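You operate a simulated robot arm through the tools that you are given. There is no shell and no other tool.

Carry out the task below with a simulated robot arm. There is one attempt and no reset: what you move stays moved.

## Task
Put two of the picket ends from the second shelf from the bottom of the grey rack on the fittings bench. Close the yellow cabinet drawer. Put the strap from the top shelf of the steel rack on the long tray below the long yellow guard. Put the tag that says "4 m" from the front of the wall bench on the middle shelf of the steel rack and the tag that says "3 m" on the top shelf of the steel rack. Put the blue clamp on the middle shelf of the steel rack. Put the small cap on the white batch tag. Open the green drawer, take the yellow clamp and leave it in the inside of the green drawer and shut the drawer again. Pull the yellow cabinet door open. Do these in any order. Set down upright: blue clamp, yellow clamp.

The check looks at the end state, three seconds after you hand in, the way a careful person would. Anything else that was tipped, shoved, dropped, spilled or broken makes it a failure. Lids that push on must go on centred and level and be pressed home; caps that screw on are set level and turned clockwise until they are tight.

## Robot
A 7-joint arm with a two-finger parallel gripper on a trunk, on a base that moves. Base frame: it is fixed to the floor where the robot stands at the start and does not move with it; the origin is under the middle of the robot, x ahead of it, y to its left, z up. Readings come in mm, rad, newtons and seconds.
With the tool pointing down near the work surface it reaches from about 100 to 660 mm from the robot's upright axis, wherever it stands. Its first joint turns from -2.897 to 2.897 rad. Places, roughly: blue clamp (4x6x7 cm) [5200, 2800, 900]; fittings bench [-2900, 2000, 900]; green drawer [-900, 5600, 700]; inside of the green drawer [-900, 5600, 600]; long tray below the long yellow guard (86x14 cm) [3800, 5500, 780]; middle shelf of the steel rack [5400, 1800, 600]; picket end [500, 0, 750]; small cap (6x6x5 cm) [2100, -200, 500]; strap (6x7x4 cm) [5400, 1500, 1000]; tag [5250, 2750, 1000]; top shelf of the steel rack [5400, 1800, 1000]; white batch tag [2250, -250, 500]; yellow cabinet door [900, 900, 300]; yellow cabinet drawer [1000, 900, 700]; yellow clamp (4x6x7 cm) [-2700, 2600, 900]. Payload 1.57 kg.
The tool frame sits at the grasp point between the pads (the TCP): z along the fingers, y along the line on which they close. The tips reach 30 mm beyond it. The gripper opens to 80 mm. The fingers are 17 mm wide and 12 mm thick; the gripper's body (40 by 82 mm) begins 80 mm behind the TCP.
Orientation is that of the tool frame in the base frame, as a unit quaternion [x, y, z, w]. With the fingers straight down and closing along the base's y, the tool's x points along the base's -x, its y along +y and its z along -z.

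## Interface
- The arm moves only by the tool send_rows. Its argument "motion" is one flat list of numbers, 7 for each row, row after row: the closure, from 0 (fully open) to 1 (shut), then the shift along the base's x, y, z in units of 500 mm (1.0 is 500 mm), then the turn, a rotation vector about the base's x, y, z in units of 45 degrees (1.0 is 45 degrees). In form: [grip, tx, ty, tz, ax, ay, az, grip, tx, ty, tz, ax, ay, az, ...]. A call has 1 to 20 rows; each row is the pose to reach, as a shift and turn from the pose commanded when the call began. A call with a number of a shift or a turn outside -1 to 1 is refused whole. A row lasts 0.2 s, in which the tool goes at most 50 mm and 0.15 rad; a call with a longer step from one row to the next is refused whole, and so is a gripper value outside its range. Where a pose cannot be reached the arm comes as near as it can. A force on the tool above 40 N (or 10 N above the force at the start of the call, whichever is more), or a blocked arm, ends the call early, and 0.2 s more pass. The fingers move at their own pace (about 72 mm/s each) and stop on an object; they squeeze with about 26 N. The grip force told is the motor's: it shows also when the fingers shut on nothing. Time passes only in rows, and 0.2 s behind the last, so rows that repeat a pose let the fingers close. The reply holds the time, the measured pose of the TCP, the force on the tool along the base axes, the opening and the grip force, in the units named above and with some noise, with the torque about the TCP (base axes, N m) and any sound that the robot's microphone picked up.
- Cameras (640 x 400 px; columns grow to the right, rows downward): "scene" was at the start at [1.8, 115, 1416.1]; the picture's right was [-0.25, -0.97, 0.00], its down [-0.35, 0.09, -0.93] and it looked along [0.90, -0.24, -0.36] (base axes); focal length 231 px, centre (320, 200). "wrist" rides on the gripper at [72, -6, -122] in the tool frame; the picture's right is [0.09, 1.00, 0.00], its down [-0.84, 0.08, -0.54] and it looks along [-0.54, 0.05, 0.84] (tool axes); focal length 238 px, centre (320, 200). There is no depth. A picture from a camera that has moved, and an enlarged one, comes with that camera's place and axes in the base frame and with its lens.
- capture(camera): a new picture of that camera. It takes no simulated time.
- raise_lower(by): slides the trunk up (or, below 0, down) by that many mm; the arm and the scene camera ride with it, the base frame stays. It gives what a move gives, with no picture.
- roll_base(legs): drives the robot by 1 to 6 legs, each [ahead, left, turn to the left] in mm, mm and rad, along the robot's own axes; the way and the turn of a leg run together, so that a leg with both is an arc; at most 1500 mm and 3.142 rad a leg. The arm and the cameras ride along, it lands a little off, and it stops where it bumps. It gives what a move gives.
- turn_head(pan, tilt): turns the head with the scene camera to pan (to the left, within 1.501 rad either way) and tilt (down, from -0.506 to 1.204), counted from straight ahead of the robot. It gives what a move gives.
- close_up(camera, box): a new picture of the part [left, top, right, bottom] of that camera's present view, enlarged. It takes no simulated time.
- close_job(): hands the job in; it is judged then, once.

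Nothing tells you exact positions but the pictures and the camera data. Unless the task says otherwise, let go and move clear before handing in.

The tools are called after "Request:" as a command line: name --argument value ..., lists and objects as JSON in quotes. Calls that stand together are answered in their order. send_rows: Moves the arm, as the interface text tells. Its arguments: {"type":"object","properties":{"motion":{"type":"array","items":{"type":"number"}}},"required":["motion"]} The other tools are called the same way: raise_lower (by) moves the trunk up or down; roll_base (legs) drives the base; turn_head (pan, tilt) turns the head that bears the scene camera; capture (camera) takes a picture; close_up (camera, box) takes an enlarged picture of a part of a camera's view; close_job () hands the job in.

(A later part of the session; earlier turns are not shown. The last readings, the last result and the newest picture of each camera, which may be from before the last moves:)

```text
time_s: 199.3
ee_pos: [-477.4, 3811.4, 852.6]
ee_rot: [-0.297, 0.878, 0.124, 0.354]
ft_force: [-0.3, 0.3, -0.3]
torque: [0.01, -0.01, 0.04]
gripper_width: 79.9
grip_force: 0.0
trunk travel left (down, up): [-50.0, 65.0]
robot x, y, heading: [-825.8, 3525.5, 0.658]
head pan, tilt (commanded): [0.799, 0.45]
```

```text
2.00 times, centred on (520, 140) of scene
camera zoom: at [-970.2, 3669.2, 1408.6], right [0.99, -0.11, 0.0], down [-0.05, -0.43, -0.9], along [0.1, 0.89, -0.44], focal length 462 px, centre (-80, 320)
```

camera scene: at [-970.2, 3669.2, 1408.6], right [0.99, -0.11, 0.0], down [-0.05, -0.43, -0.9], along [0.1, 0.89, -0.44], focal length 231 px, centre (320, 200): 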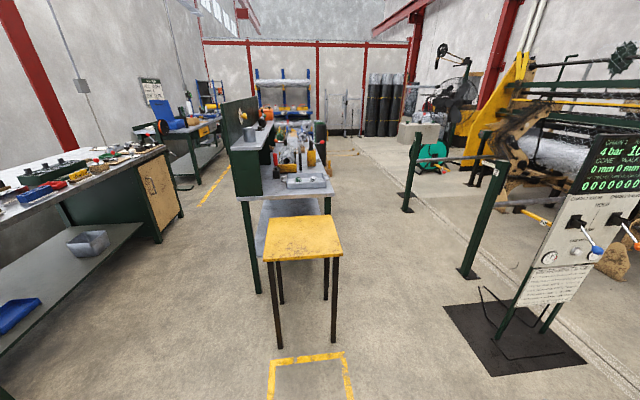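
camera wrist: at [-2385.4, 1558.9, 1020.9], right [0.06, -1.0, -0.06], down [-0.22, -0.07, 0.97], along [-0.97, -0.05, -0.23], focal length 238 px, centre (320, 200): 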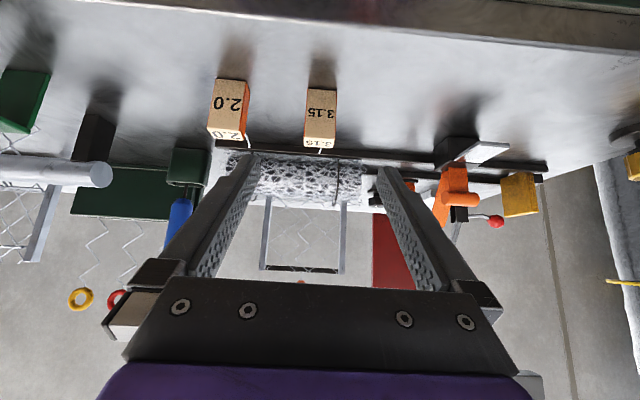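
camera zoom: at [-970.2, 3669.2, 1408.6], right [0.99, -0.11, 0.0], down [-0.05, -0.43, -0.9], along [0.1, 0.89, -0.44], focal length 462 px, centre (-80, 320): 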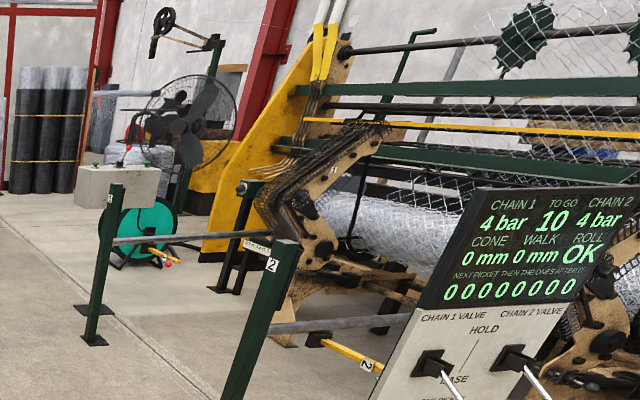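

The bench's working side faces +x, so the green drawer should be on that face near y = 5600. There's a clear corridor between the stool and the console, so I'll drive through it and turn to face the bench.

Request:
roll_base --legs '[[0, 0, 0.91], [0, -470, 0], [1000, 0, 0]]'

Request:
turn_head --pan 0.6 --tilt 0.5

Request:
capture --camera "scene"

```text
time_s: 211.5
ee_pos: [-366.2, 4965.4, 851.8]
ee_rot: [-0.654, 0.657, 0.267, 0.263]
ft_force: [-0.8, 0.0, -0.2]
torque: [0.01, -0.01, -0.01]
gripper_width: 80.0
grip_force: 0.0
trunk travel left (down, up): [-50.0, 65.0]
robot x, y, heading: [-350.2, 4519.2, 1.57]
head pan, tilt (commanded): [0.799, 0.45]
```

```text
time_s: 212.3
ee_pos: [-365.3, 4966.4, 852.4]
ee_rot: [-0.653, 0.658, 0.268, 0.264]
ft_force: [0.1, 0.5, -0.2]
torque: [0.01, 0.0, 0.02]
gripper_width: 80.2
grip_force: 0.0
trunk travel left (down, up): [-50.0, 65.0]
robot x, y, heading: [-349.7, 4514.8, 1.57]
head pan, tilt (commanded): [0.6, 0.499]
```

```text
taken
camera scene: at [-541.4, 4498.6, 1404.2], right [0.83, 0.56, 0.0], down [0.27, -0.39, -0.88], along [-0.5, 0.72, -0.48], focal length 231 px, centre (320, 200)
```

scene: 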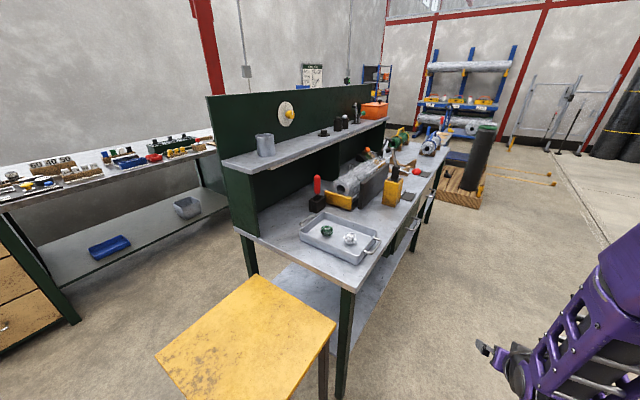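

I can see a drawer on the bench's right face. I'll continue to about y = 5600, move out for turning room and face it.

Request:
roll_base --legs '[[1080, 0, 0], [0, -250, 0], [0, 0, 1.57]]'

Request:
turn_head --pan 0.1 --tilt 0.6

Request:
capture --camera "scene"

Request:
capture --camera "wrist"

```text
time_s: 224.3
ee_pos: [-547.1, 5583.3, 852.4]
ee_rot: [0.927, -0.008, -0.375, 0.001]
ft_force: [0.3, -0.3, 0.6]
torque: [0.01, 0.0, -0.07]
gripper_width: 79.8
grip_force: 0.0
trunk travel left (down, up): [-50.0, 65.0]
robot x, y, heading: [-97.6, 5590.7, 3.128]
head pan, tilt (commanded): [0.6, 0.499]
```

```text
time_s: 225.3
ee_pos: [-548.2, 5582.7, 851.7]
ee_rot: [0.927, -0.009, -0.375, 0.0]
ft_force: [-0.3, 0.0, -0.2]
torque: [0.0, 0.03, 0.0]
gripper_width: 79.8
grip_force: 0.1
trunk travel left (down, up): [-50.0, 65.0]
robot x, y, heading: [-94.8, 5592.8, 3.126]
head pan, tilt (commanded): [0.099, 0.6]
```

```text
taken
camera scene: at [-94.0, 5440.9, 1395.1], right [-0.09, 1.0, 0.0], down [0.56, 0.05, -0.83], along [-0.82, -0.07, -0.56], focal length 231 px, centre (320, 200)
```

scene: 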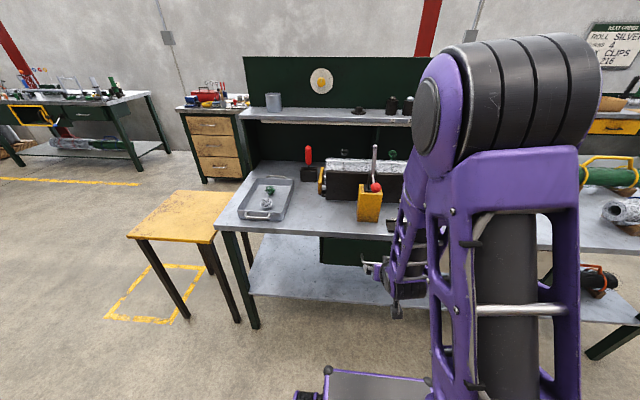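

```text
taken
camera wrist: at [-410.8, 5587.6, 890.4], right [0.05, -1.0, -0.06], down [-0.22, -0.07, 0.97], along [-0.97, -0.04, -0.23], focal length 238 px, centre (320, 200)
```

wrist: 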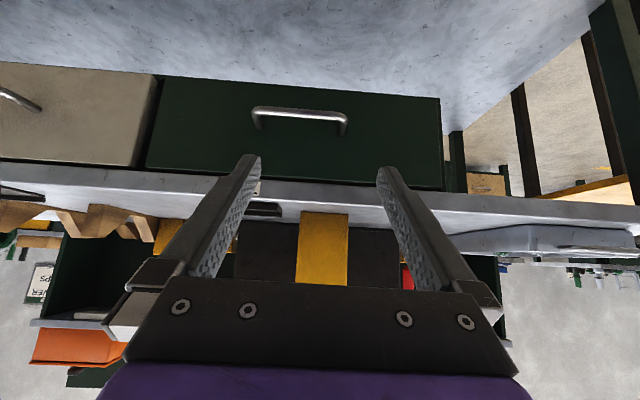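

This is the green drawer: its face spans roughly y 5390 to 5870 and z 575 to 785, with a horizontal bar handle. I'll roll the gripper 90° in steps, so the fingers can close above and below the bar.

Request:
send_rows --motion '[0, 0, 0, 0, -0.12, 0, -0.12, 0, 0, 0, 0, -0.24, 0, -0.24, 0, 0, 0, 0, -0.36, 0, -0.36, 0, 0, 0, 0, -0.48, 0, -0.48, 0, 0, 0, 0, -0.6, 0, -0.6, 0, 0, 0, 0, -0.707, 0, -0.707]'

Request:
capture --camera "wrist"

```text
time_s: 226.7
ee_pos: [-548.1, 5584.0, 852.5]
ee_rot: [0.853, -0.362, -0.345, 0.15]
ft_force: [-0.4, -0.3, -0.4]
torque: [0.02, 0.0, 0.01]
gripper_width: 80.1
grip_force: 0.1
trunk travel left (down, up): [-50.0, 65.0]
robot x, y, heading: [-101.3, 5590.3, 3.129]
head pan, tilt (commanded): [0.099, 0.6]
```

```text
taken
camera wrist: at [-422.9, 5536.4, 902.8], right [-0.46, -0.76, 0.46], down [-0.08, 0.55, 0.83], along [-0.88, 0.35, -0.32], focal length 238 px, centre (320, 200)
```

wrist: 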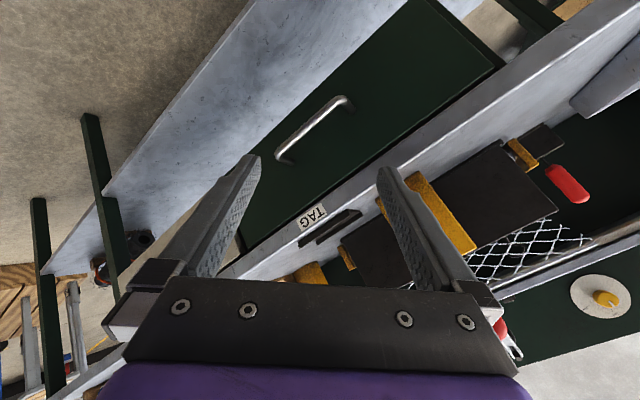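

The roll works in this direction. Now the second 45°.

Request:
send_rows --motion '[0, 0, 0, 0, -0.12, 0, -0.12, 0, 0, 0, 0, -0.24, 0, -0.24, 0, 0, 0, 0, -0.36, 0, -0.36, 0, 0, 0, 0, -0.48, 0, -0.48, 0, 0, 0, 0, -0.6, 0, -0.6, 0, 0, 0, 0, -0.707, 0, -0.707]'

Request:
capture --camera "wrist"

```text
time_s: 228.1
ee_pos: [-546.5, 5584.2, 851.0]
ee_rot: [-0.651, 0.657, 0.261, -0.276]
ft_force: [0.3, 0.3, 0.1]
torque: [-0.03, 0.01, 0.0]
gripper_width: 80.2
grip_force: 0.0
trunk travel left (down, up): [-50.0, 65.0]
robot x, y, heading: [-100.7, 5590.9, 3.127]
head pan, tilt (commanded): [0.099, 0.6]
```

```text
taken
camera wrist: at [-457.0, 5512.5, 936.6], right [-0.71, -0.07, 0.7], down [0.33, 0.85, 0.42], along [-0.63, 0.53, -0.57], focal length 238 px, centre (320, 200)
```

wrist: 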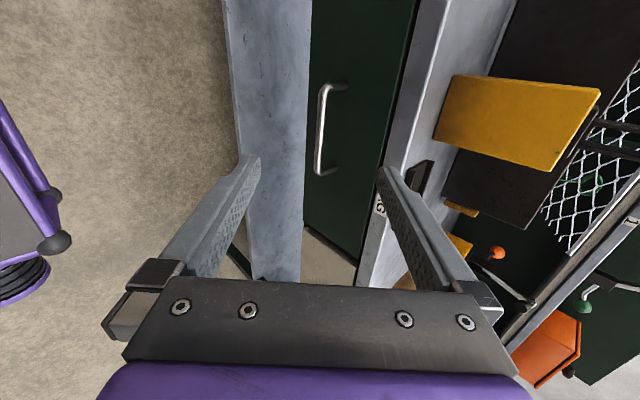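

The handle now runs vertically in the wrist picture. I'll zoom in to measure it more precisely.

Request:
close_up --camera "wrist" --box '[220, 50, 460, 220]'

```text
2.35 times, centred on (340, 135) of wrist
camera zoom: at [-457.0, 5512.5, 936.6], right [-0.71, -0.07, 0.7], down [0.33, 0.85, 0.42], along [-0.63, 0.53, -0.57], focal length 561 px, centre (273, 353)
```

zoom: 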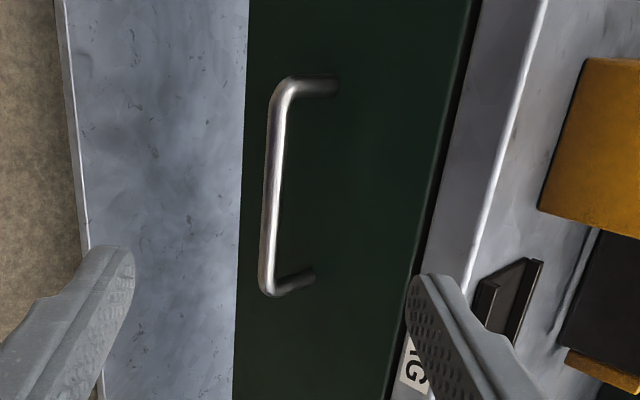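

The handle is a D-shaped bar standing about 30 mm off the drawer face. I'll pitch the gripper nearer to horizontal and lower it to the handle's height.

Request:
send_rows --motion '[0, 0, 0.01, -0.04, 0, 0.13, 0, 0, 0, 0.02, -0.08, 0, 0.26, 0, 0, 0, 0.03, -0.13, 0, 0.39, 0, 0, 0, 0.04, -0.18, 0, 0.52, 0, 0, 0, 0.05, -0.22, 0, 0.65, 0, 0, 0, 0.058, -0.26, 0, 0.78, 0]'

Request:
capture --camera "wrist"

Request:
capture --camera "scene"

```text
time_s: 229.5
ee_pos: [-546.6, 5612.9, 724.2]
ee_rot: [-0.541, 0.542, 0.447, -0.462]
ft_force: [-0.4, 0.4, -0.3]
torque: [0.0, -0.05, 0.01]
gripper_width: 80.2
grip_force: 0.2
out of reach, approached as far as the arm can: row 1, 2
trunk travel left (down, up): [-50.0, 65.0]
robot x, y, heading: [-96.6, 5591.0, 3.129]
head pan, tilt (commanded): [0.099, 0.6]
```

```text
taken
camera wrist: at [-425.0, 5541.3, 739.4], right [-0.17, -0.08, 0.98], down [0.51, 0.85, 0.16], along [-0.84, 0.53, -0.11], focal length 238 px, centre (320, 200)
```

wrist: 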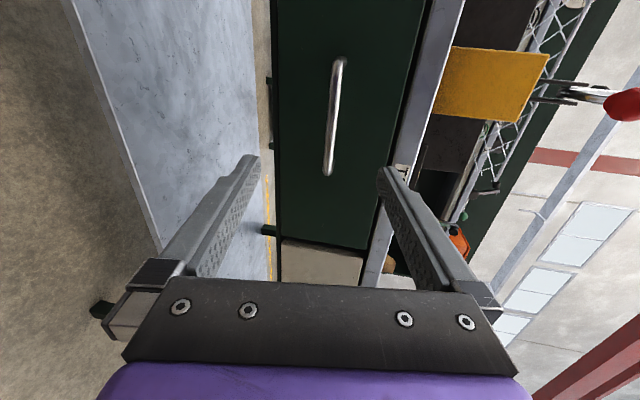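

```text
taken
camera scene: at [-93.8, 5440.9, 1395.1], right [-0.09, 1.0, 0.0], down [0.56, 0.05, -0.83], along [-0.82, -0.07, -0.56], focal length 231 px, centre (320, 200)
```

scene: 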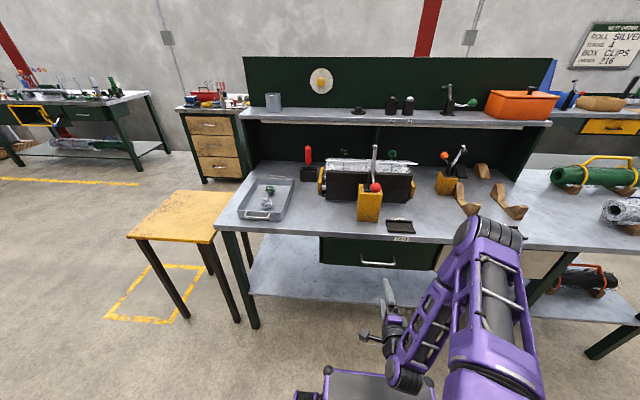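

The handle centre comes out at about (-688, 5605, 713). I'll partly close the fingers, so they fit under the bench edge, and advance until the tips are past the bar.

Request:
send_rows --motion '[0.4, -0.04, -0.005, -0.005, 0, 0, 0, 0.4, -0.1, -0.01, -0.012, 0, 0, 0, 0.4, -0.18, -0.012, -0.016, 0, 0, 0, 0.4, -0.22, -0.012, -0.016, 0, 0, 0]'

Request:
capture --camera "wrist"

Request:
close_up --camera "scene" --box '[300, 200, 500, 380]'

```text
time_s: 230.5
ee_pos: [-658.0, 5606.6, 713.9]
ee_rot: [-0.542, 0.543, 0.446, -0.461]
ft_force: [-0.2, -0.6, 0.6]
torque: [0.02, 0.0, -0.02]
gripper_width: 47.9
grip_force: 0.0
trunk travel left (down, up): [-50.0, 65.0]
robot x, y, heading: [-96.7, 5590.4, 3.131]
head pan, tilt (commanded): [0.099, 0.6]
```

```text
taken
camera wrist: at [-535.9, 5535.7, 731.6], right [-0.18, -0.08, 0.98], down [0.51, 0.85, 0.16], along [-0.84, 0.53, -0.11], focal length 238 px, centre (320, 200)
```

wrist: 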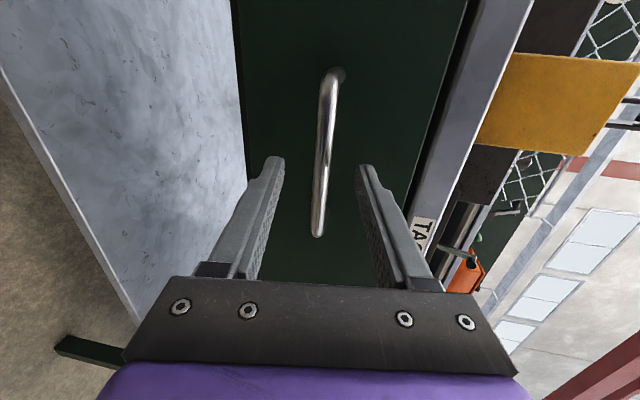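

```text
2.22 times, centred on (400, 290) of scene
camera zoom: at [-93.9, 5441.0, 1395.1], right [-0.09, 1.0, 0.0], down [0.56, 0.05, -0.83], along [-0.82, -0.07, -0.56], focal length 514 px, centre (142, 0)
```

zoom: 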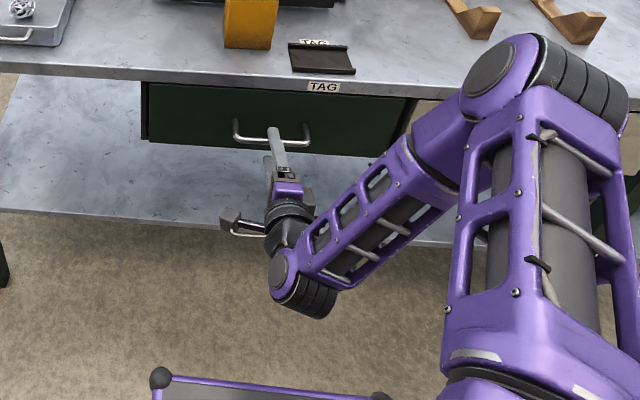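

The bar runs centrally between the fingers, about 37 mm ahead of the TCP. I'll advance 22 mm more and close on it.

Request:
send_rows --motion '[0.4, -0.025, 0, 0, 0, 0, 0, 0.4, -0.046, 0, 0, 0, 0, 0, 0.4, -0.046, 0, 0, 0, 0, 0, 0.8, -0.046, 0, 0, 0, 0, 0, 1, -0.046, 0, 0, 0, 0, 0, 1, -0.046, 0, 0, 0, 0, 0, 1, -0.046, 0, 0, 0, 0, 0]'

Request:
capture --camera "wrist"

```text
time_s: 232.1
ee_pos: [-679.3, 5606.7, 712.1]
ee_rot: [-0.542, 0.544, 0.445, -0.46]
ft_force: [1.6, 0.1, -15.1]
torque: [0.5, -0.2, 0.15]
gripper_width: 11.7
grip_force: 29.3
trunk travel left (down, up): [-50.0, 65.0]
robot x, y, heading: [-97.6, 5591.8, 3.132]
head pan, tilt (commanded): [0.099, 0.6]
```

```text
taken
camera wrist: at [-558.3, 5535.9, 729.9], right [-0.18, -0.08, 0.98], down [0.51, 0.85, 0.16], along [-0.84, 0.53, -0.11], focal length 238 px, centre (320, 200)
```

wrist: 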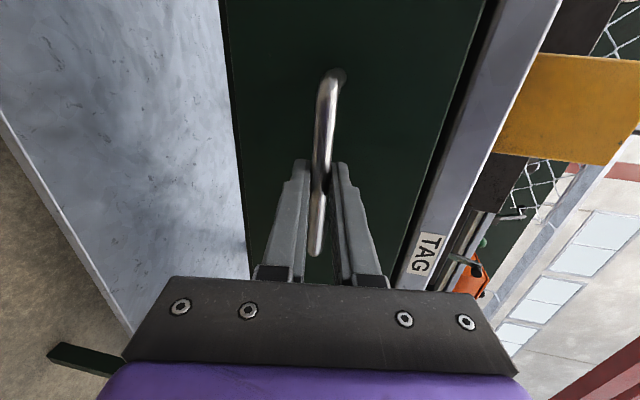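

The fingers hold the bar at 11.7 mm. I'll pull the drawer open by backing the base straight away.

Request:
roll_base --legs '[[-220, 0, 0]]'

Request:
capture --camera "scene"

Request:
capture --camera "wrist"

```text
time_s: 233.7
ee_pos: [-462.9, 5606.2, 711.3]
ee_rot: [-0.541, 0.545, 0.446, -0.459]
ft_force: [-0.5, 10.5, -24.2]
torque: [0.47, -0.31, -0.29]
gripper_width: 11.8
grip_force: 29.6
trunk travel left (down, up): [-50.0, 65.0]
robot x, y, heading: [123.1, 5589.4, 3.122]
head pan, tilt (commanded): [0.099, 0.6]
```

```text
taken
camera scene: at [122.6, 5438.6, 1395.1], right [-0.08, 1.0, 0.0], down [0.56, 0.05, -0.82], along [-0.82, -0.07, -0.57], focal length 231 px, centre (320, 200)
```

scene: 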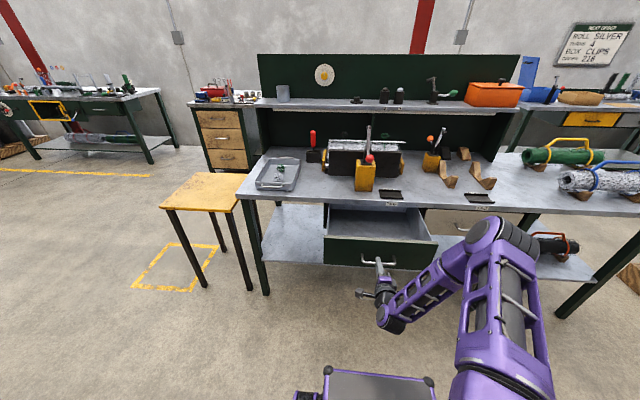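

```text
taken
camera wrist: at [-340.6, 5535.2, 729.8], right [-0.18, -0.08, 0.98], down [0.51, 0.84, 0.16], along [-0.84, 0.53, -0.11], focal length 238 px, centre (320, 200)
```

wrist: 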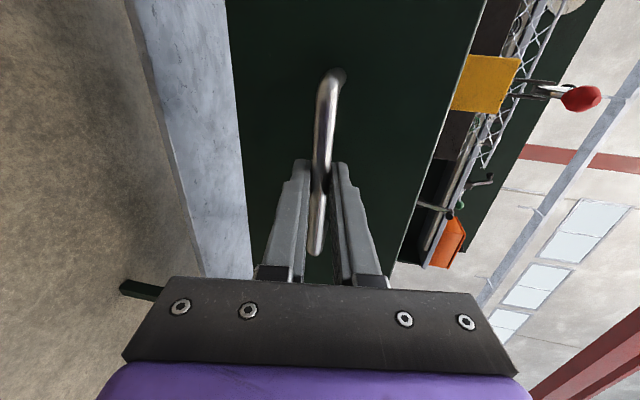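

The drawer is open about 217 mm. I'll release the bar and draw the gripper back and up, clear of the drawer.

Request:
send_rows --motion '[0.7, 0, 0, 0, 0, 0, 0, 0.4, 0, 0, 0, 0, 0, 0, 0.4, 0, 0, 0, 0, 0, 0, 0.4, 0.06, 0, 0, 0, 0, 0, 0.4, 0.14, 0, 0, 0, 0, 0, 0.2, 0.16, 0, 0.08, 0, 0, 0, 0, 0.16, 0, 0.16, 0, 0, 0, 0, 0.16, 0, 0.24, 0, 0, 0]'

Request:
capture --camera "scene"

```text
time_s: 235.5
ee_pos: [-381.6, 5605.2, 832.7]
ee_rot: [-0.541, 0.544, 0.447, -0.459]
ft_force: [0.7, 0.2, -0.3]
torque: [-0.03, -0.03, -0.02]
gripper_width: 80.1
grip_force: 0.2
trunk travel left (down, up): [-50.0, 65.0]
robot x, y, heading: [123.4, 5585.5, 3.125]
head pan, tilt (commanded): [0.099, 0.6]
```

```text
taken
camera scene: at [124.2, 5438.1, 1395.0], right [-0.08, 1.0, 0.0], down [0.56, 0.05, -0.82], along [-0.82, -0.07, -0.57], focal length 231 px, centre (320, 200)
```

scene: 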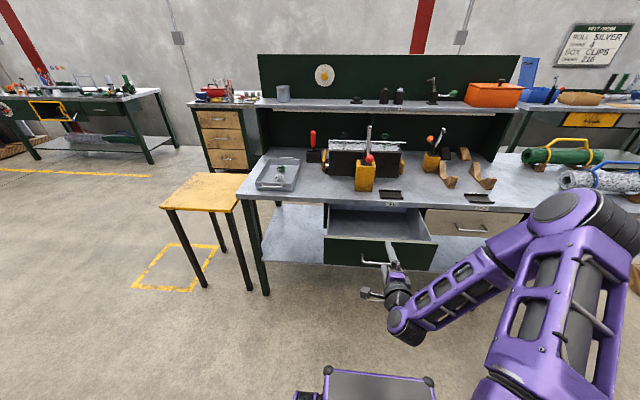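

The drawer stays open. I'll zoom in on it to measure its inside before fetching the clamp.

Request:
close_up --camera "scene" --box '[300, 170, 480, 290]'

Request:
capture --camera "wrist"

```text
3.33 times, centred on (390, 230) of scene
camera zoom: at [124.2, 5438.1, 1395.0], right [-0.08, 1.0, 0.0], down [0.56, 0.05, -0.82], along [-0.82, -0.07, -0.57], focal length 771 px, centre (87, 100)
```

zoom: 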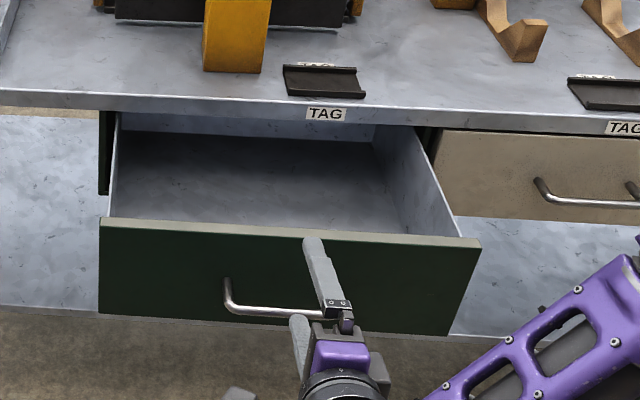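

```text
taken
camera wrist: at [-260.5, 5534.6, 850.5], right [-0.18, -0.08, 0.98], down [0.51, 0.84, 0.16], along [-0.84, 0.53, -0.11], focal length 238 px, centre (320, 200)
```

wrist: 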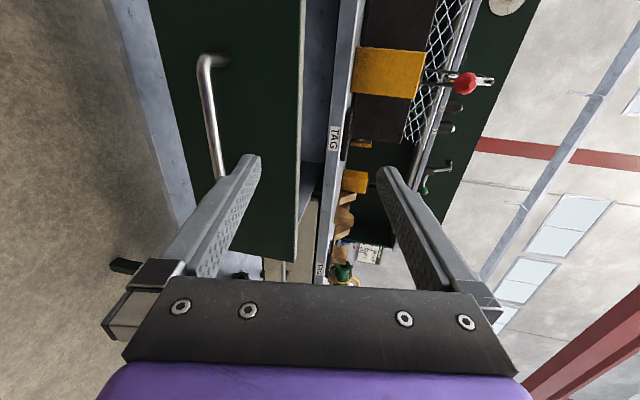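

The inside opening runs from about x = -723 to -525, which is enough for a vertical gripper. I'll return the gripper to its straight-down posture in two combined turns before driving.

Request:
send_rows --motion '[0, 0.02, 0, 0.01, 0.098, -0.098, 0.117, 0, 0.04, 0, 0.02, 0.196, -0.196, 0.234, 0, 0.06, 0, 0.03, 0.294, -0.294, 0.351, 0, 0.06, 0, 0.04, 0.392, -0.392, 0.468, 0, 0.06, 0, 0.05, 0.49, -0.49, 0.585, 0, 0.06, 0, 0.06, 0.588, -0.588, 0.702, 0, 0.06, 0, 0.06, 0.687, -0.687, 0.819]'

Request:
send_rows --motion '[0, 0, 0, 0, 0.098, -0.098, 0.117, 0, 0, 0, 0, 0.196, -0.196, 0.234, 0, 0, 0, 0, 0.294, -0.294, 0.351, 0, 0, 0, 0, 0.392, -0.392, 0.468, 0, 0, 0, 0, 0.49, -0.49, 0.585, 0, 0, 0, 0, 0.588, -0.588, 0.702, 0, 0, 0, 0, 0.687, -0.687, 0.819]'

Request:
capture --camera "wrist"

```text
time_s: 237.1
ee_pos: [-351.6, 5607.6, 863.7]
ee_rot: [0.878, -0.314, -0.252, 0.26]
ft_force: [0.7, 0.3, 0.3]
torque: [-0.02, 0.0, 0.02]
gripper_width: 80.1
grip_force: 0.3
trunk travel left (down, up): [-50.0, 65.0]
robot x, y, heading: [123.8, 5587.1, 3.124]
head pan, tilt (commanded): [0.099, 0.6]
```

```text
time_s: 238.7
ee_pos: [-351.1, 5606.5, 863.5]
ee_rot: [1.0, -0.007, 0.006, -0.003]
ft_force: [0.4, -0.8, -0.4]
torque: [-0.02, -0.02, 0.02]
gripper_width: 80.0
grip_force: 0.1
trunk travel left (down, up): [-50.0, 65.0]
robot x, y, heading: [125.5, 5587.1, 3.122]
head pan, tilt (commanded): [0.099, 0.6]
```

```text
taken
camera wrist: at [-280.8, 5610.8, 987.1], right [0.08, -1.0, -0.01], down [-0.84, -0.07, 0.53], along [-0.53, -0.04, -0.85], focal length 238 px, centre (320, 200)
```

wrist: 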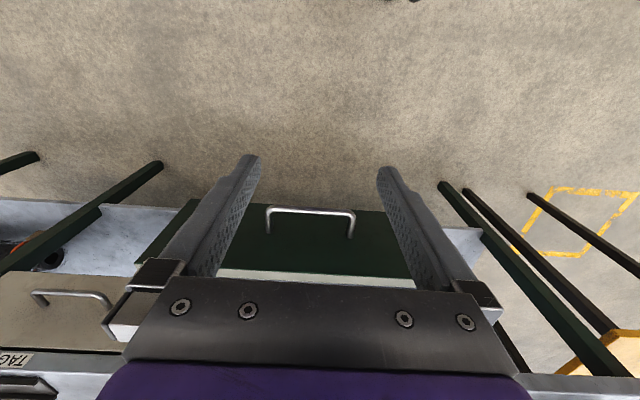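

The gripper points straight down again. I'll drive around the open drawer, back through the corridor, and over to the fittings bench for the yellow clamp.

Request:
roll_base --legs '[[120, 0, 0], [0, 0, 1.57], [0, -105, 0], [550, 0, 0], [0, -260, 0], [1500, 0, 0]]'

Request:
roll_base --legs '[[0, 0, -1.57], [1270, 0, 0], [0, 900, 0]]'

Request:
capture --camera "scene"

```text
time_s: 257.7
ee_pos: [-420.2, 3065.2, 863.1]
ee_rot: [0.713, 0.701, 0.002, -0.005]
ft_force: [0.9, -0.6, -1.3]
torque: [0.02, 0.01, 0.02]
gripper_width: 80.0
grip_force: 0.0
trunk travel left (down, up): [-50.0, 65.0]
robot x, y, heading: [-404.3, 3538.8, -1.588]
head pan, tilt (commanded): [0.099, 0.6]
```

```text
time_s: 276.8
ee_pos: [-2159.2, 2642.4, 862.9]
ee_rot: [1.0, -0.004, 0.006, -0.003]
ft_force: [0.2, 0.3, 0.2]
torque: [-0.01, -0.02, -0.04]
gripper_width: 80.0
grip_force: 0.0
trunk travel left (down, up): [-50.0, 65.0]
robot x, y, heading: [-1686.4, 2630.7, 3.137]
head pan, tilt (commanded): [0.099, 0.6]
```

```text
taken
camera scene: at [-1681.7, 2479.3, 1395.1], right [-0.09, 1.0, 0.0], down [0.56, 0.05, -0.83], along [-0.82, -0.08, -0.56], focal length 231 px, centre (320, 200)
```

scene: 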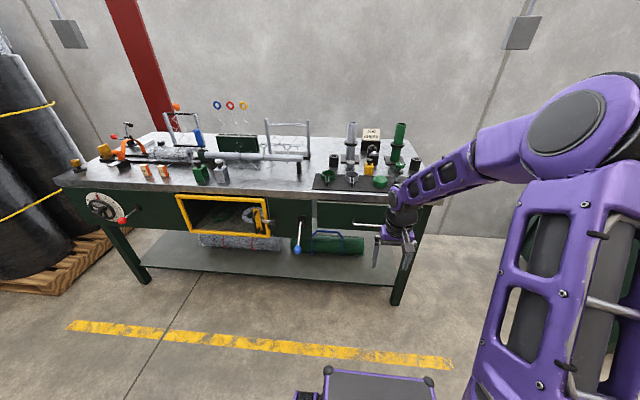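

I'm in front of the fittings bench's right end. I'll zoom in on the clamp area.

Request:
close_up --camera "scene" --box '[300, 110, 440, 210]'

```text
4.00 times, centred on (370, 160) of scene
camera zoom: at [-1681.7, 2479.3, 1395.1], right [-0.09, 1.0, 0.0], down [0.56, 0.05, -0.83], along [-0.82, -0.08, -0.56], focal length 925 px, centre (120, 360)
```

zoom: 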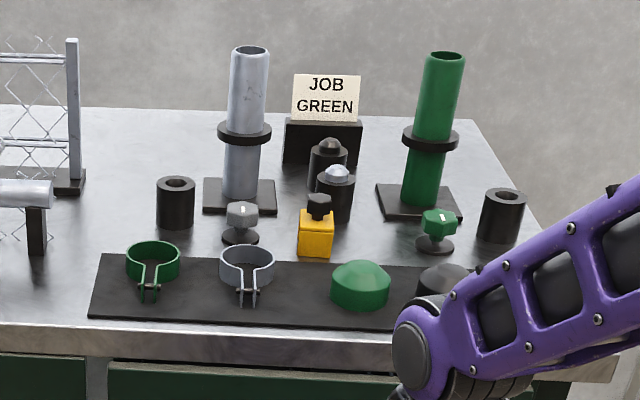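

The clamp's front base is at about (-2706, 2620), with a domed cylinder roughly 100 mm behind it. I'll turn the head aside, raise the arm and move up for a top view.

Request:
turn_head --pan -0.8 --tilt 0.3

Request:
send_rows --motion '[0, 0, 0, 0.1, 0, 0, 0, 0, 0, 0, 0.2, 0, 0, 0, 0, 0, 0, 0.3, 0, 0, 0]'

Request:
roll_base --legs '[[470, 20, 0]]'

Request:
capture --camera "wrist"

```text
time_s: 277.9
ee_pos: [-2159.5, 2644.5, 863.7]
ee_rot: [1.0, -0.004, 0.005, -0.003]
ft_force: [0.5, -0.2, -0.9]
torque: [0.0, 0.01, 0.03]
gripper_width: 79.9
grip_force: 0.0
trunk travel left (down, up): [-50.0, 65.0]
robot x, y, heading: [-1687.0, 2630.4, 3.138]
head pan, tilt (commanded): [-0.799, 0.3]
```

```text
time_s: 278.8
ee_pos: [-2158.2, 2642.5, 1013.0]
ee_rot: [1.0, -0.004, 0.006, -0.003]
ft_force: [0.3, -0.2, 0.9]
torque: [0.02, -0.03, 0.04]
gripper_width: 80.3
grip_force: 0.1
trunk travel left (down, up): [-50.0, 65.0]
robot x, y, heading: [-1684.8, 2636.8, 3.131]
head pan, tilt (commanded): [-0.799, 0.3]
```

```text
time_s: 281.6
ee_pos: [-2628.0, 2628.7, 1013.0]
ee_rot: [1.0, -0.005, 0.005, -0.003]
ft_force: [0.2, 0.2, 0.4]
torque: [-0.02, -0.01, 0.02]
gripper_width: 80.3
grip_force: 0.0
trunk travel left (down, up): [-50.0, 65.0]
robot x, y, heading: [-2156.5, 2612.5, 3.133]
head pan, tilt (commanded): [-0.799, 0.3]
```

```text
taken
camera wrist: at [-2557.7, 2632.5, 1136.5], right [0.08, -1.0, 0.0], down [-0.84, -0.07, 0.53], along [-0.53, -0.04, -0.85], focal length 238 px, centre (320, 200)
```

wrist: 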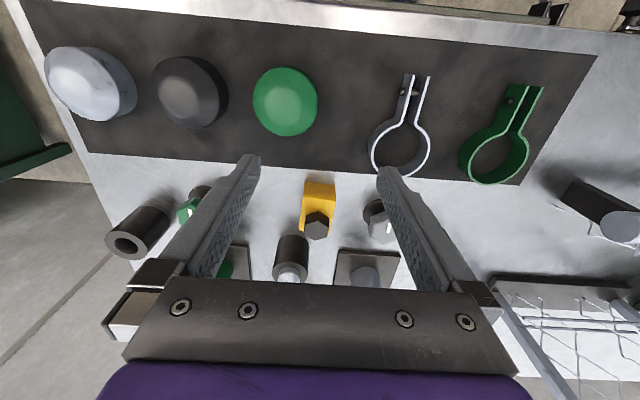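

The clamp is in view, below centre. I'll zoom to see its shape.

Request:
close_up --camera "wrist" --box '[250, 160, 410, 280]'

```text
3.33 times, centred on (330, 220) of wrist
camera zoom: at [-2557.7, 2632.5, 1136.5], right [0.08, -1.0, 0.0], down [-0.84, -0.07, 0.53], along [-0.53, -0.04, -0.85], focal length 794 px, centre (287, 133)
```

zoom: 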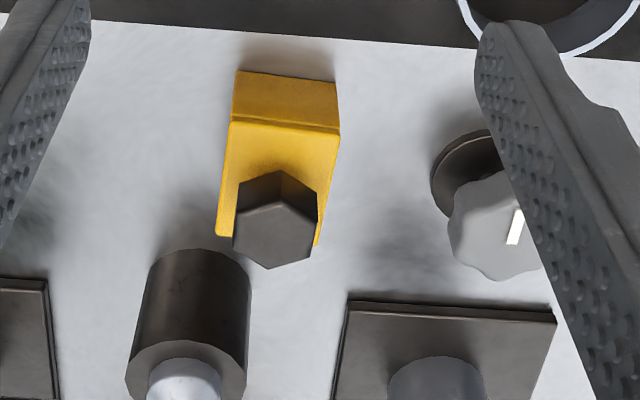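

The clamp body is about 38 mm wide, 48 mm deep and 37 mm high, with a hex knob on top. I'll line up over (-2724, 2622) and descend around it.

Request:
send_rows --motion '[0, -0.09, -0.006, 0, 0, 0, 0, 0, -0.18, -0.013, 0, 0, 0, 0, 0, -0.192, -0.013, -0.06, 0, 0, 0, 0, -0.192, -0.013, -0.12, 0, 0, 0]'

Request:
capture --camera "wrist"

```text
time_s: 282.6
ee_pos: [-2723.6, 2621.2, 952.7]
ee_rot: [1.0, -0.006, 0.005, -0.003]
ft_force: [0.9, 0.4, 0.2]
torque: [0.04, 0.01, 0.01]
gripper_width: 80.1
grip_force: 0.0
trunk travel left (down, up): [-50.0, 65.0]
robot x, y, heading: [-2157.0, 2612.7, 3.127]
head pan, tilt (commanded): [-0.799, 0.3]
```

```text
taken
camera wrist: at [-2653.5, 2625.0, 1075.7], right [0.08, -1.0, 0.0], down [-0.84, -0.07, 0.53], along [-0.53, -0.04, -0.85], focal length 238 px, centre (320, 200)
```

wrist: 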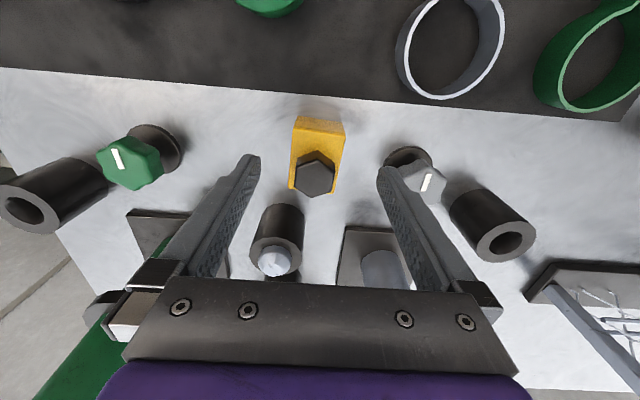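

The grey knob sits close to the right finger's path, so I'll narrow the opening to 60 mm for the descent and then close.

Request:
send_rows --motion '[0.25, 0, 0.004, 0, 0, 0, 0, 0.25, 0, 0.004, -0.04, 0, 0, 0, 0.25, 0, 0.004, -0.08, 0, 0, 0, 0.25, 0, 0.004, -0.11, 0, 0, 0, 0.25, 0, 0.004, -0.11, 0, 0, 0, 0.6, 0, 0.004, -0.11, 0, 0, 0, 1, 0, 0.004, -0.11, 0, 0, 0, 1, 0, 0.004, -0.11, 0, 0, 0]'

Request:
capture --camera "wrist"

```text
time_s: 284.4
ee_pos: [-2725.8, 2624.2, 897.8]
ee_rot: [1.0, -0.006, 0.006, -0.003]
ft_force: [-0.3, 0.5, 0.2]
torque: [-0.01, 0.01, -0.05]
gripper_width: 39.4
grip_force: 26.1
trunk travel left (down, up): [-50.0, 65.0]
robot x, y, heading: [-2155.5, 2614.6, 3.13]
head pan, tilt (commanded): [-0.799, 0.3]
```

```text
taken
camera wrist: at [-2654.9, 2627.8, 1021.2], right [0.08, -1.0, 0.0], down [-0.84, -0.07, 0.53], along [-0.53, -0.04, -0.85], focal length 238 px, centre (320, 200)
```

wrist: 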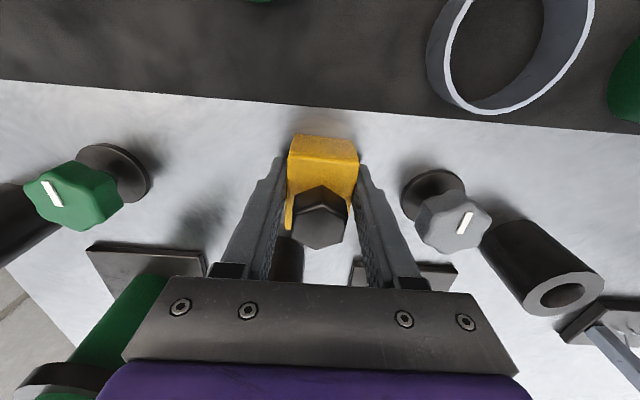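

The clamp is held at 39.4 mm. I'll lift it clear, back away, and lower to the travel height.

Request:
send_rows --motion '[1, 0, 0, 0.06, 0, 0, 0, 1, 0, 0, 0.14, 0, 0, 0, 1, 0, 0, 0.23, 0, 0, 0, 1, 0.08, 0, 0.25, 0, 0, 0, 1, 0.16, 0, 0.25, 0, 0, 0, 1, 0.19, 0, 0.25, 0, 0, 0]'

Request:
roll_base --legs '[[-470, 0, 0]]'

Request:
send_rows --motion '[1, 0, 0, -0.09, 0, 0, 0, 1, 0, 0, -0.18, 0, 0, 0, 1, 0, 0, -0.25, 0, 0, 0]'

Request:
roll_base --legs '[[0, -880, 0], [-1310, 0, 0], [0, 0, -1.57], [1430, 0, 0], [0, -260, 0]]'

Request:
capture --camera "wrist"

```text
time_s: 285.8
ee_pos: [-2629.1, 2623.6, 1022.7]
ee_rot: [1.0, -0.005, 0.006, -0.002]
ft_force: [0.1, 0.5, -1.3]
torque: [0.01, -0.02, 0.01]
gripper_width: 39.8
grip_force: 25.6
trunk travel left (down, up): [-50.0, 65.0]
robot x, y, heading: [-2153.8, 2611.9, 3.134]
head pan, tilt (commanded): [-0.799, 0.3]
```

```text
time_s: 288.6
ee_pos: [-2153.6, 2619.8, 1022.4]
ee_rot: [1.0, -0.008, 0.005, -0.003]
ft_force: [0.6, -0.2, -1.1]
torque: [0.0, -0.03, -0.01]
gripper_width: 39.5
grip_force: 25.7
trunk travel left (down, up): [-50.0, 65.0]
robot x, y, heading: [-1681.6, 2608.6, 3.125]
head pan, tilt (commanded): [-0.799, 0.3]
```

```text
time_s: 289.4
ee_pos: [-2154.7, 2619.2, 896.9]
ee_rot: [1.0, -0.007, 0.005, -0.003]
ft_force: [0.0, -0.2, -1.4]
torque: [0.01, -0.02, -0.02]
gripper_width: 39.4
grip_force: 25.5
trunk travel left (down, up): [-50.0, 65.0]
robot x, y, heading: [-1679.4, 2607.0, 3.128]
head pan, tilt (commanded): [-0.799, 0.3]
```

```text
time_s: 317.8
ee_pos: [-74.9, 5381.3, 896.9]
ee_rot: [-0.704, 0.71, -0.005, -0.002]
ft_force: [-0.5, -0.5, -2.5]
torque: [-0.02, -0.02, 0.02]
gripper_width: 39.4
grip_force: 26.1
trunk travel left (down, up): [-50.0, 65.0]
robot x, y, heading: [-86.0, 4908.7, 1.564]
head pan, tilt (commanded): [-0.799, 0.3]
```

```text
taken
camera wrist: at [-70.8, 5310.5, 1021.4], right [-1.0, -0.08, 0.0], down [-0.07, 0.84, 0.53], along [-0.04, 0.53, -0.85], focal length 238 px, centre (320, 200)
```

wrist: 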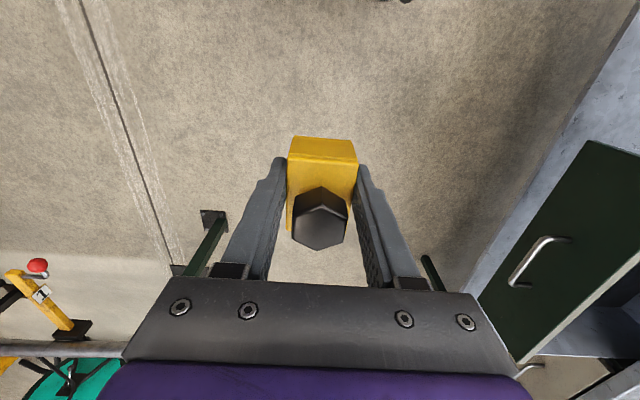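

I'm past the stool with the clamp held. I'll continue up beside the bench and turn to face the open drawer.

Request:
roll_base --legs '[[690, 0, 0], [0, -110, 0], [0, 0, 1.57]]'

Request:
turn_head --pan 0.1 --tilt 0.6

Request:
capture --camera "scene"

Request:
capture --camera "wrist"

```text
time_s: 326.8
ee_pos: [-446.2, 5604.5, 898.4]
ee_rot: [1.0, -0.003, 0.006, -0.003]
ft_force: [-0.8, -0.4, -2.0]
torque: [0.02, -0.01, -0.03]
gripper_width: 39.4
grip_force: 26.1
trunk travel left (down, up): [-50.0, 65.0]
robot x, y, heading: [32.2, 5604.0, 3.14]
head pan, tilt (commanded): [-0.799, 0.3]
```

```text
time_s: 328.0
ee_pos: [-446.4, 5606.0, 898.3]
ee_rot: [1.0, -0.003, 0.005, -0.003]
ft_force: [0.9, 0.5, -1.9]
torque: [-0.03, -0.03, -0.02]
gripper_width: 39.6
grip_force: 26.5
trunk travel left (down, up): [-50.0, 65.0]
robot x, y, heading: [31.0, 5599.0, 3.142]
head pan, tilt (commanded): [0.099, 0.6]
```

```text
taken
camera scene: at [33.7, 5448.4, 1395.1], right [-0.09, 1.0, 0.0], down [0.56, 0.05, -0.83], along [-0.82, -0.08, -0.56], focal length 231 px, centre (320, 200)
```

scene: 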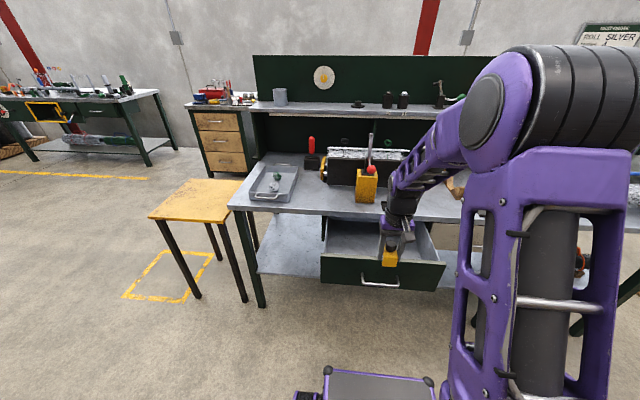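

```text
taken
camera wrist: at [-374.5, 5610.2, 1021.4], right [0.09, -1.0, 0.0], down [-0.84, -0.08, 0.53], along [-0.53, -0.04, -0.85], focal length 238 px, centre (320, 200)
```

wrist: 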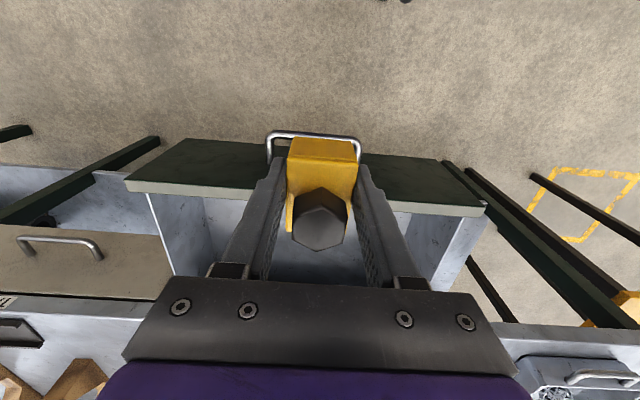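

The gripper is above the drawer front. I'll move the base in 100 mm, then carry the clamp over the middle of the drawer opening.

Request:
roll_base --legs '[[100, 0, 0]]'

Request:
send_rows --motion '[1, -0.06, 0, 0, 0, 0, 0, 1, -0.12, 0, 0, 0, 0, 0, 1, -0.174, 0, 0, 0, 0, 0]'

Request:
capture --camera "wrist"

Request:
capture --camera "scene"

```text
time_s: 329.2
ee_pos: [-542.6, 5606.2, 897.8]
ee_rot: [1.0, -0.003, 0.005, -0.002]
ft_force: [0.2, -0.1, -1.7]
torque: [0.03, 0.0, 0.01]
gripper_width: 39.4
grip_force: 25.8
trunk travel left (down, up): [-50.0, 65.0]
robot x, y, heading: [-69.6, 5602.6, 3.137]
head pan, tilt (commanded): [0.099, 0.6]
```

```text
time_s: 330.0
ee_pos: [-630.9, 5605.4, 898.5]
ee_rot: [1.0, -0.001, 0.005, -0.002]
ft_force: [0.2, -0.8, -1.6]
torque: [-0.01, 0.01, 0.01]
gripper_width: 40.0
grip_force: 26.0
trunk travel left (down, up): [-50.0, 65.0]
robot x, y, heading: [-63.3, 5598.0, 3.135]
head pan, tilt (commanded): [0.099, 0.6]
```

```text
taken
camera wrist: at [-560.3, 5610.4, 1020.9], right [0.09, -1.0, 0.0], down [-0.84, -0.08, 0.53], along [-0.53, -0.04, -0.85], focal length 238 px, centre (320, 200)
```

wrist: 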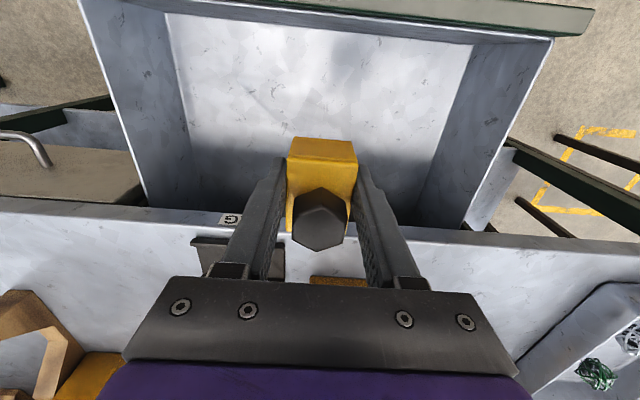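

```text
taken
camera scene: at [-64.8, 5448.8, 1395.1], right [-0.09, 1.0, 0.0], down [0.56, 0.05, -0.83], along [-0.82, -0.08, -0.56], focal length 231 px, centre (320, 200)
```

scene: 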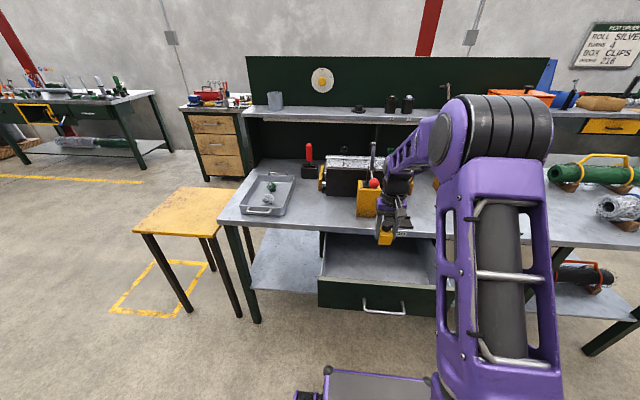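

The clamp is over the opening, with clearance to the bench edge and the drawer front. I'll lower it most of the way.

Request:
send_rows --motion '[1, 0, 0, -0.09, 0, 0, 0, 1, 0, 0, -0.18, 0, 0, 0, 1, 0, 0, -0.27, 0, 0, 0, 1, 0, 0, -0.35, 0, 0, 0]'

Request:
capture --camera "wrist"

Request:
capture --camera "scene"

```text
time_s: 331.0
ee_pos: [-630.7, 5605.8, 724.6]
ee_rot: [1.0, -0.003, 0.004, -0.003]
ft_force: [0.0, -0.8, -2.4]
torque: [0.05, -0.03, 0.01]
gripper_width: 39.2
grip_force: 26.2
trunk travel left (down, up): [-50.0, 65.0]
robot x, y, heading: [-69.4, 5595.9, 3.134]
head pan, tilt (commanded): [0.099, 0.6]
```

```text
taken
camera wrist: at [-560.5, 5610.5, 847.2], right [0.09, -1.0, 0.0], down [-0.84, -0.08, 0.53], along [-0.53, -0.04, -0.85], focal length 238 px, centre (320, 200)
```

wrist: 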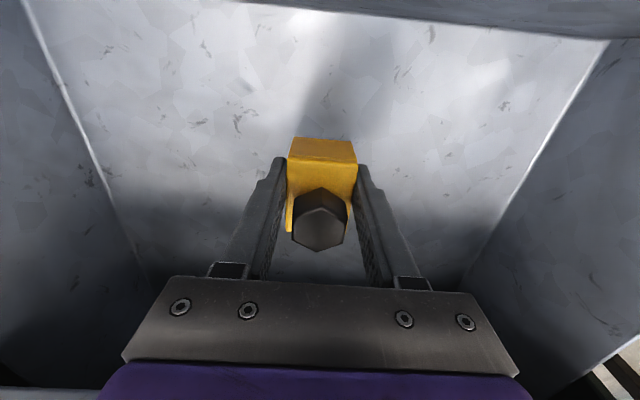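

```text
taken
camera scene: at [-64.8, 5448.8, 1395.1], right [-0.09, 1.0, 0.0], down [0.56, 0.05, -0.83], along [-0.82, -0.08, -0.56], focal length 231 px, centre (320, 200)
```

scene: 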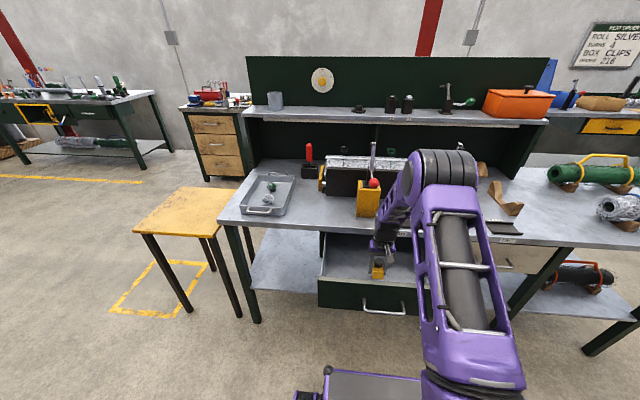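

The floor of the drawer is close below. I'll continue in smaller steps and watch the force.

Request:
send_rows --motion '[1, 0, 0, -0.02, 0, 0, 0, 1, 0, 0, -0.04, 0, 0, 0, 1, 0, 0, -0.048, 0, 0, 0]'

Request:
close_up --camera "wrist" --box '[220, 80, 420, 260]'

```text
time_s: 331.8
ee_pos: [-630.8, 5606.0, 698.9]
ee_rot: [1.0, -0.003, 0.005, -0.002]
ft_force: [0.4, -0.2, -2.0]
torque: [-0.01, 0.0, 0.0]
gripper_width: 39.7
grip_force: 25.8
trunk travel left (down, up): [-50.0, 65.0]
robot x, y, heading: [-66.8, 5600.5, 3.136]
head pan, tilt (commanded): [0.099, 0.6]
```

```text
2.22 times, centred on (320, 170) of wrist
camera zoom: at [-560.2, 5610.6, 822.2], right [0.09, -1.0, 0.0], down [-0.84, -0.08, 0.53], along [-0.53, -0.04, -0.85], focal length 530 px, centre (320, 267)
```

zoom: 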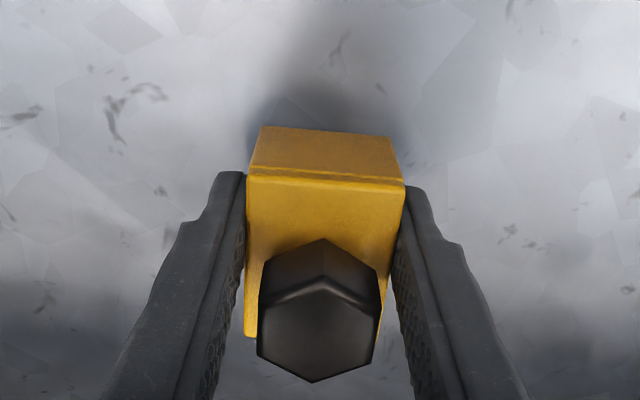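

The shadow still shows a small gap, so I'll keep lowering in 4 mm steps.

Request:
send_rows --motion '[1, 0, 0, -0.008, 0, 0, 0, 1, 0, 0, -0.016, 0, 0, 0, 1, 0, 0, -0.016, 0, 0, 0]'

Request:
send_rows --motion '[1, 0, 0, -0.008, 0, 0, 0, 1, 0, 0, -0.008, 0, 0, 0]'

Request:
send_rows --motion '[1, 0, 0, -0.008, 0, 0, 0, 1, 0, 0, -0.008, 0, 0, 0]'

Request:
close_up --camera "wrist" --box '[220, 80, 420, 260]'

```text
time_s: 332.6
ee_pos: [-629.9, 5605.7, 690.4]
ee_rot: [1.0, -0.003, 0.006, -0.003]
ft_force: [-0.3, 0.2, -1.3]
torque: [-0.02, -0.03, 0.03]
gripper_width: 39.5
grip_force: 25.9
trunk travel left (down, up): [-50.0, 65.0]
robot x, y, heading: [-69.6, 5595.8, 3.134]
head pan, tilt (commanded): [0.099, 0.6]
```

```text
time_s: 333.2
ee_pos: [-629.8, 5605.2, 687.1]
ee_rot: [1.0, -0.002, 0.005, -0.003]
ft_force: [0.0, -0.3, -2.3]
torque: [0.04, 0.01, -0.01]
gripper_width: 39.4
grip_force: 26.1
trunk travel left (down, up): [-50.0, 65.0]
robot x, y, heading: [-73.5, 5599.4, 3.135]
head pan, tilt (commanded): [0.099, 0.6]
```

```text
time_s: 333.8
ee_pos: [-632.3, 5605.8, 683.2]
ee_rot: [1.0, -0.003, 0.006, -0.003]
ft_force: [0.8, 0.2, -1.8]
torque: [-0.02, 0.01, 0.02]
gripper_width: 39.3
grip_force: 25.7
trunk travel left (down, up): [-50.0, 65.0]
robot x, y, heading: [-72.9, 5598.7, 3.141]
head pan, tilt (commanded): [0.099, 0.6]
```

```text
2.22 times, centred on (320, 170) of wrist
camera zoom: at [-559.8, 5610.9, 806.4], right [0.09, -1.0, 0.0], down [-0.84, -0.08, 0.53], along [-0.53, -0.04, -0.85], focal length 530 px, centre (320, 267)
```

zoom: 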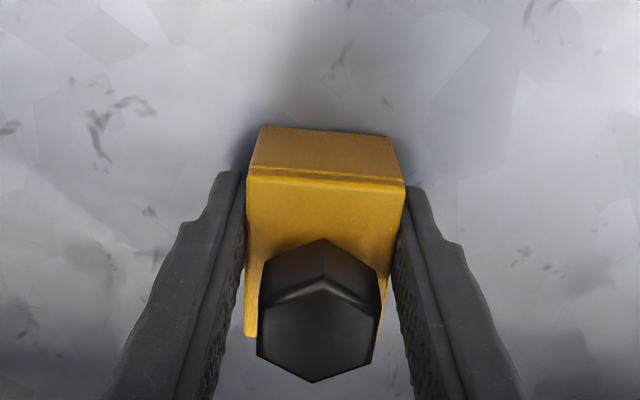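

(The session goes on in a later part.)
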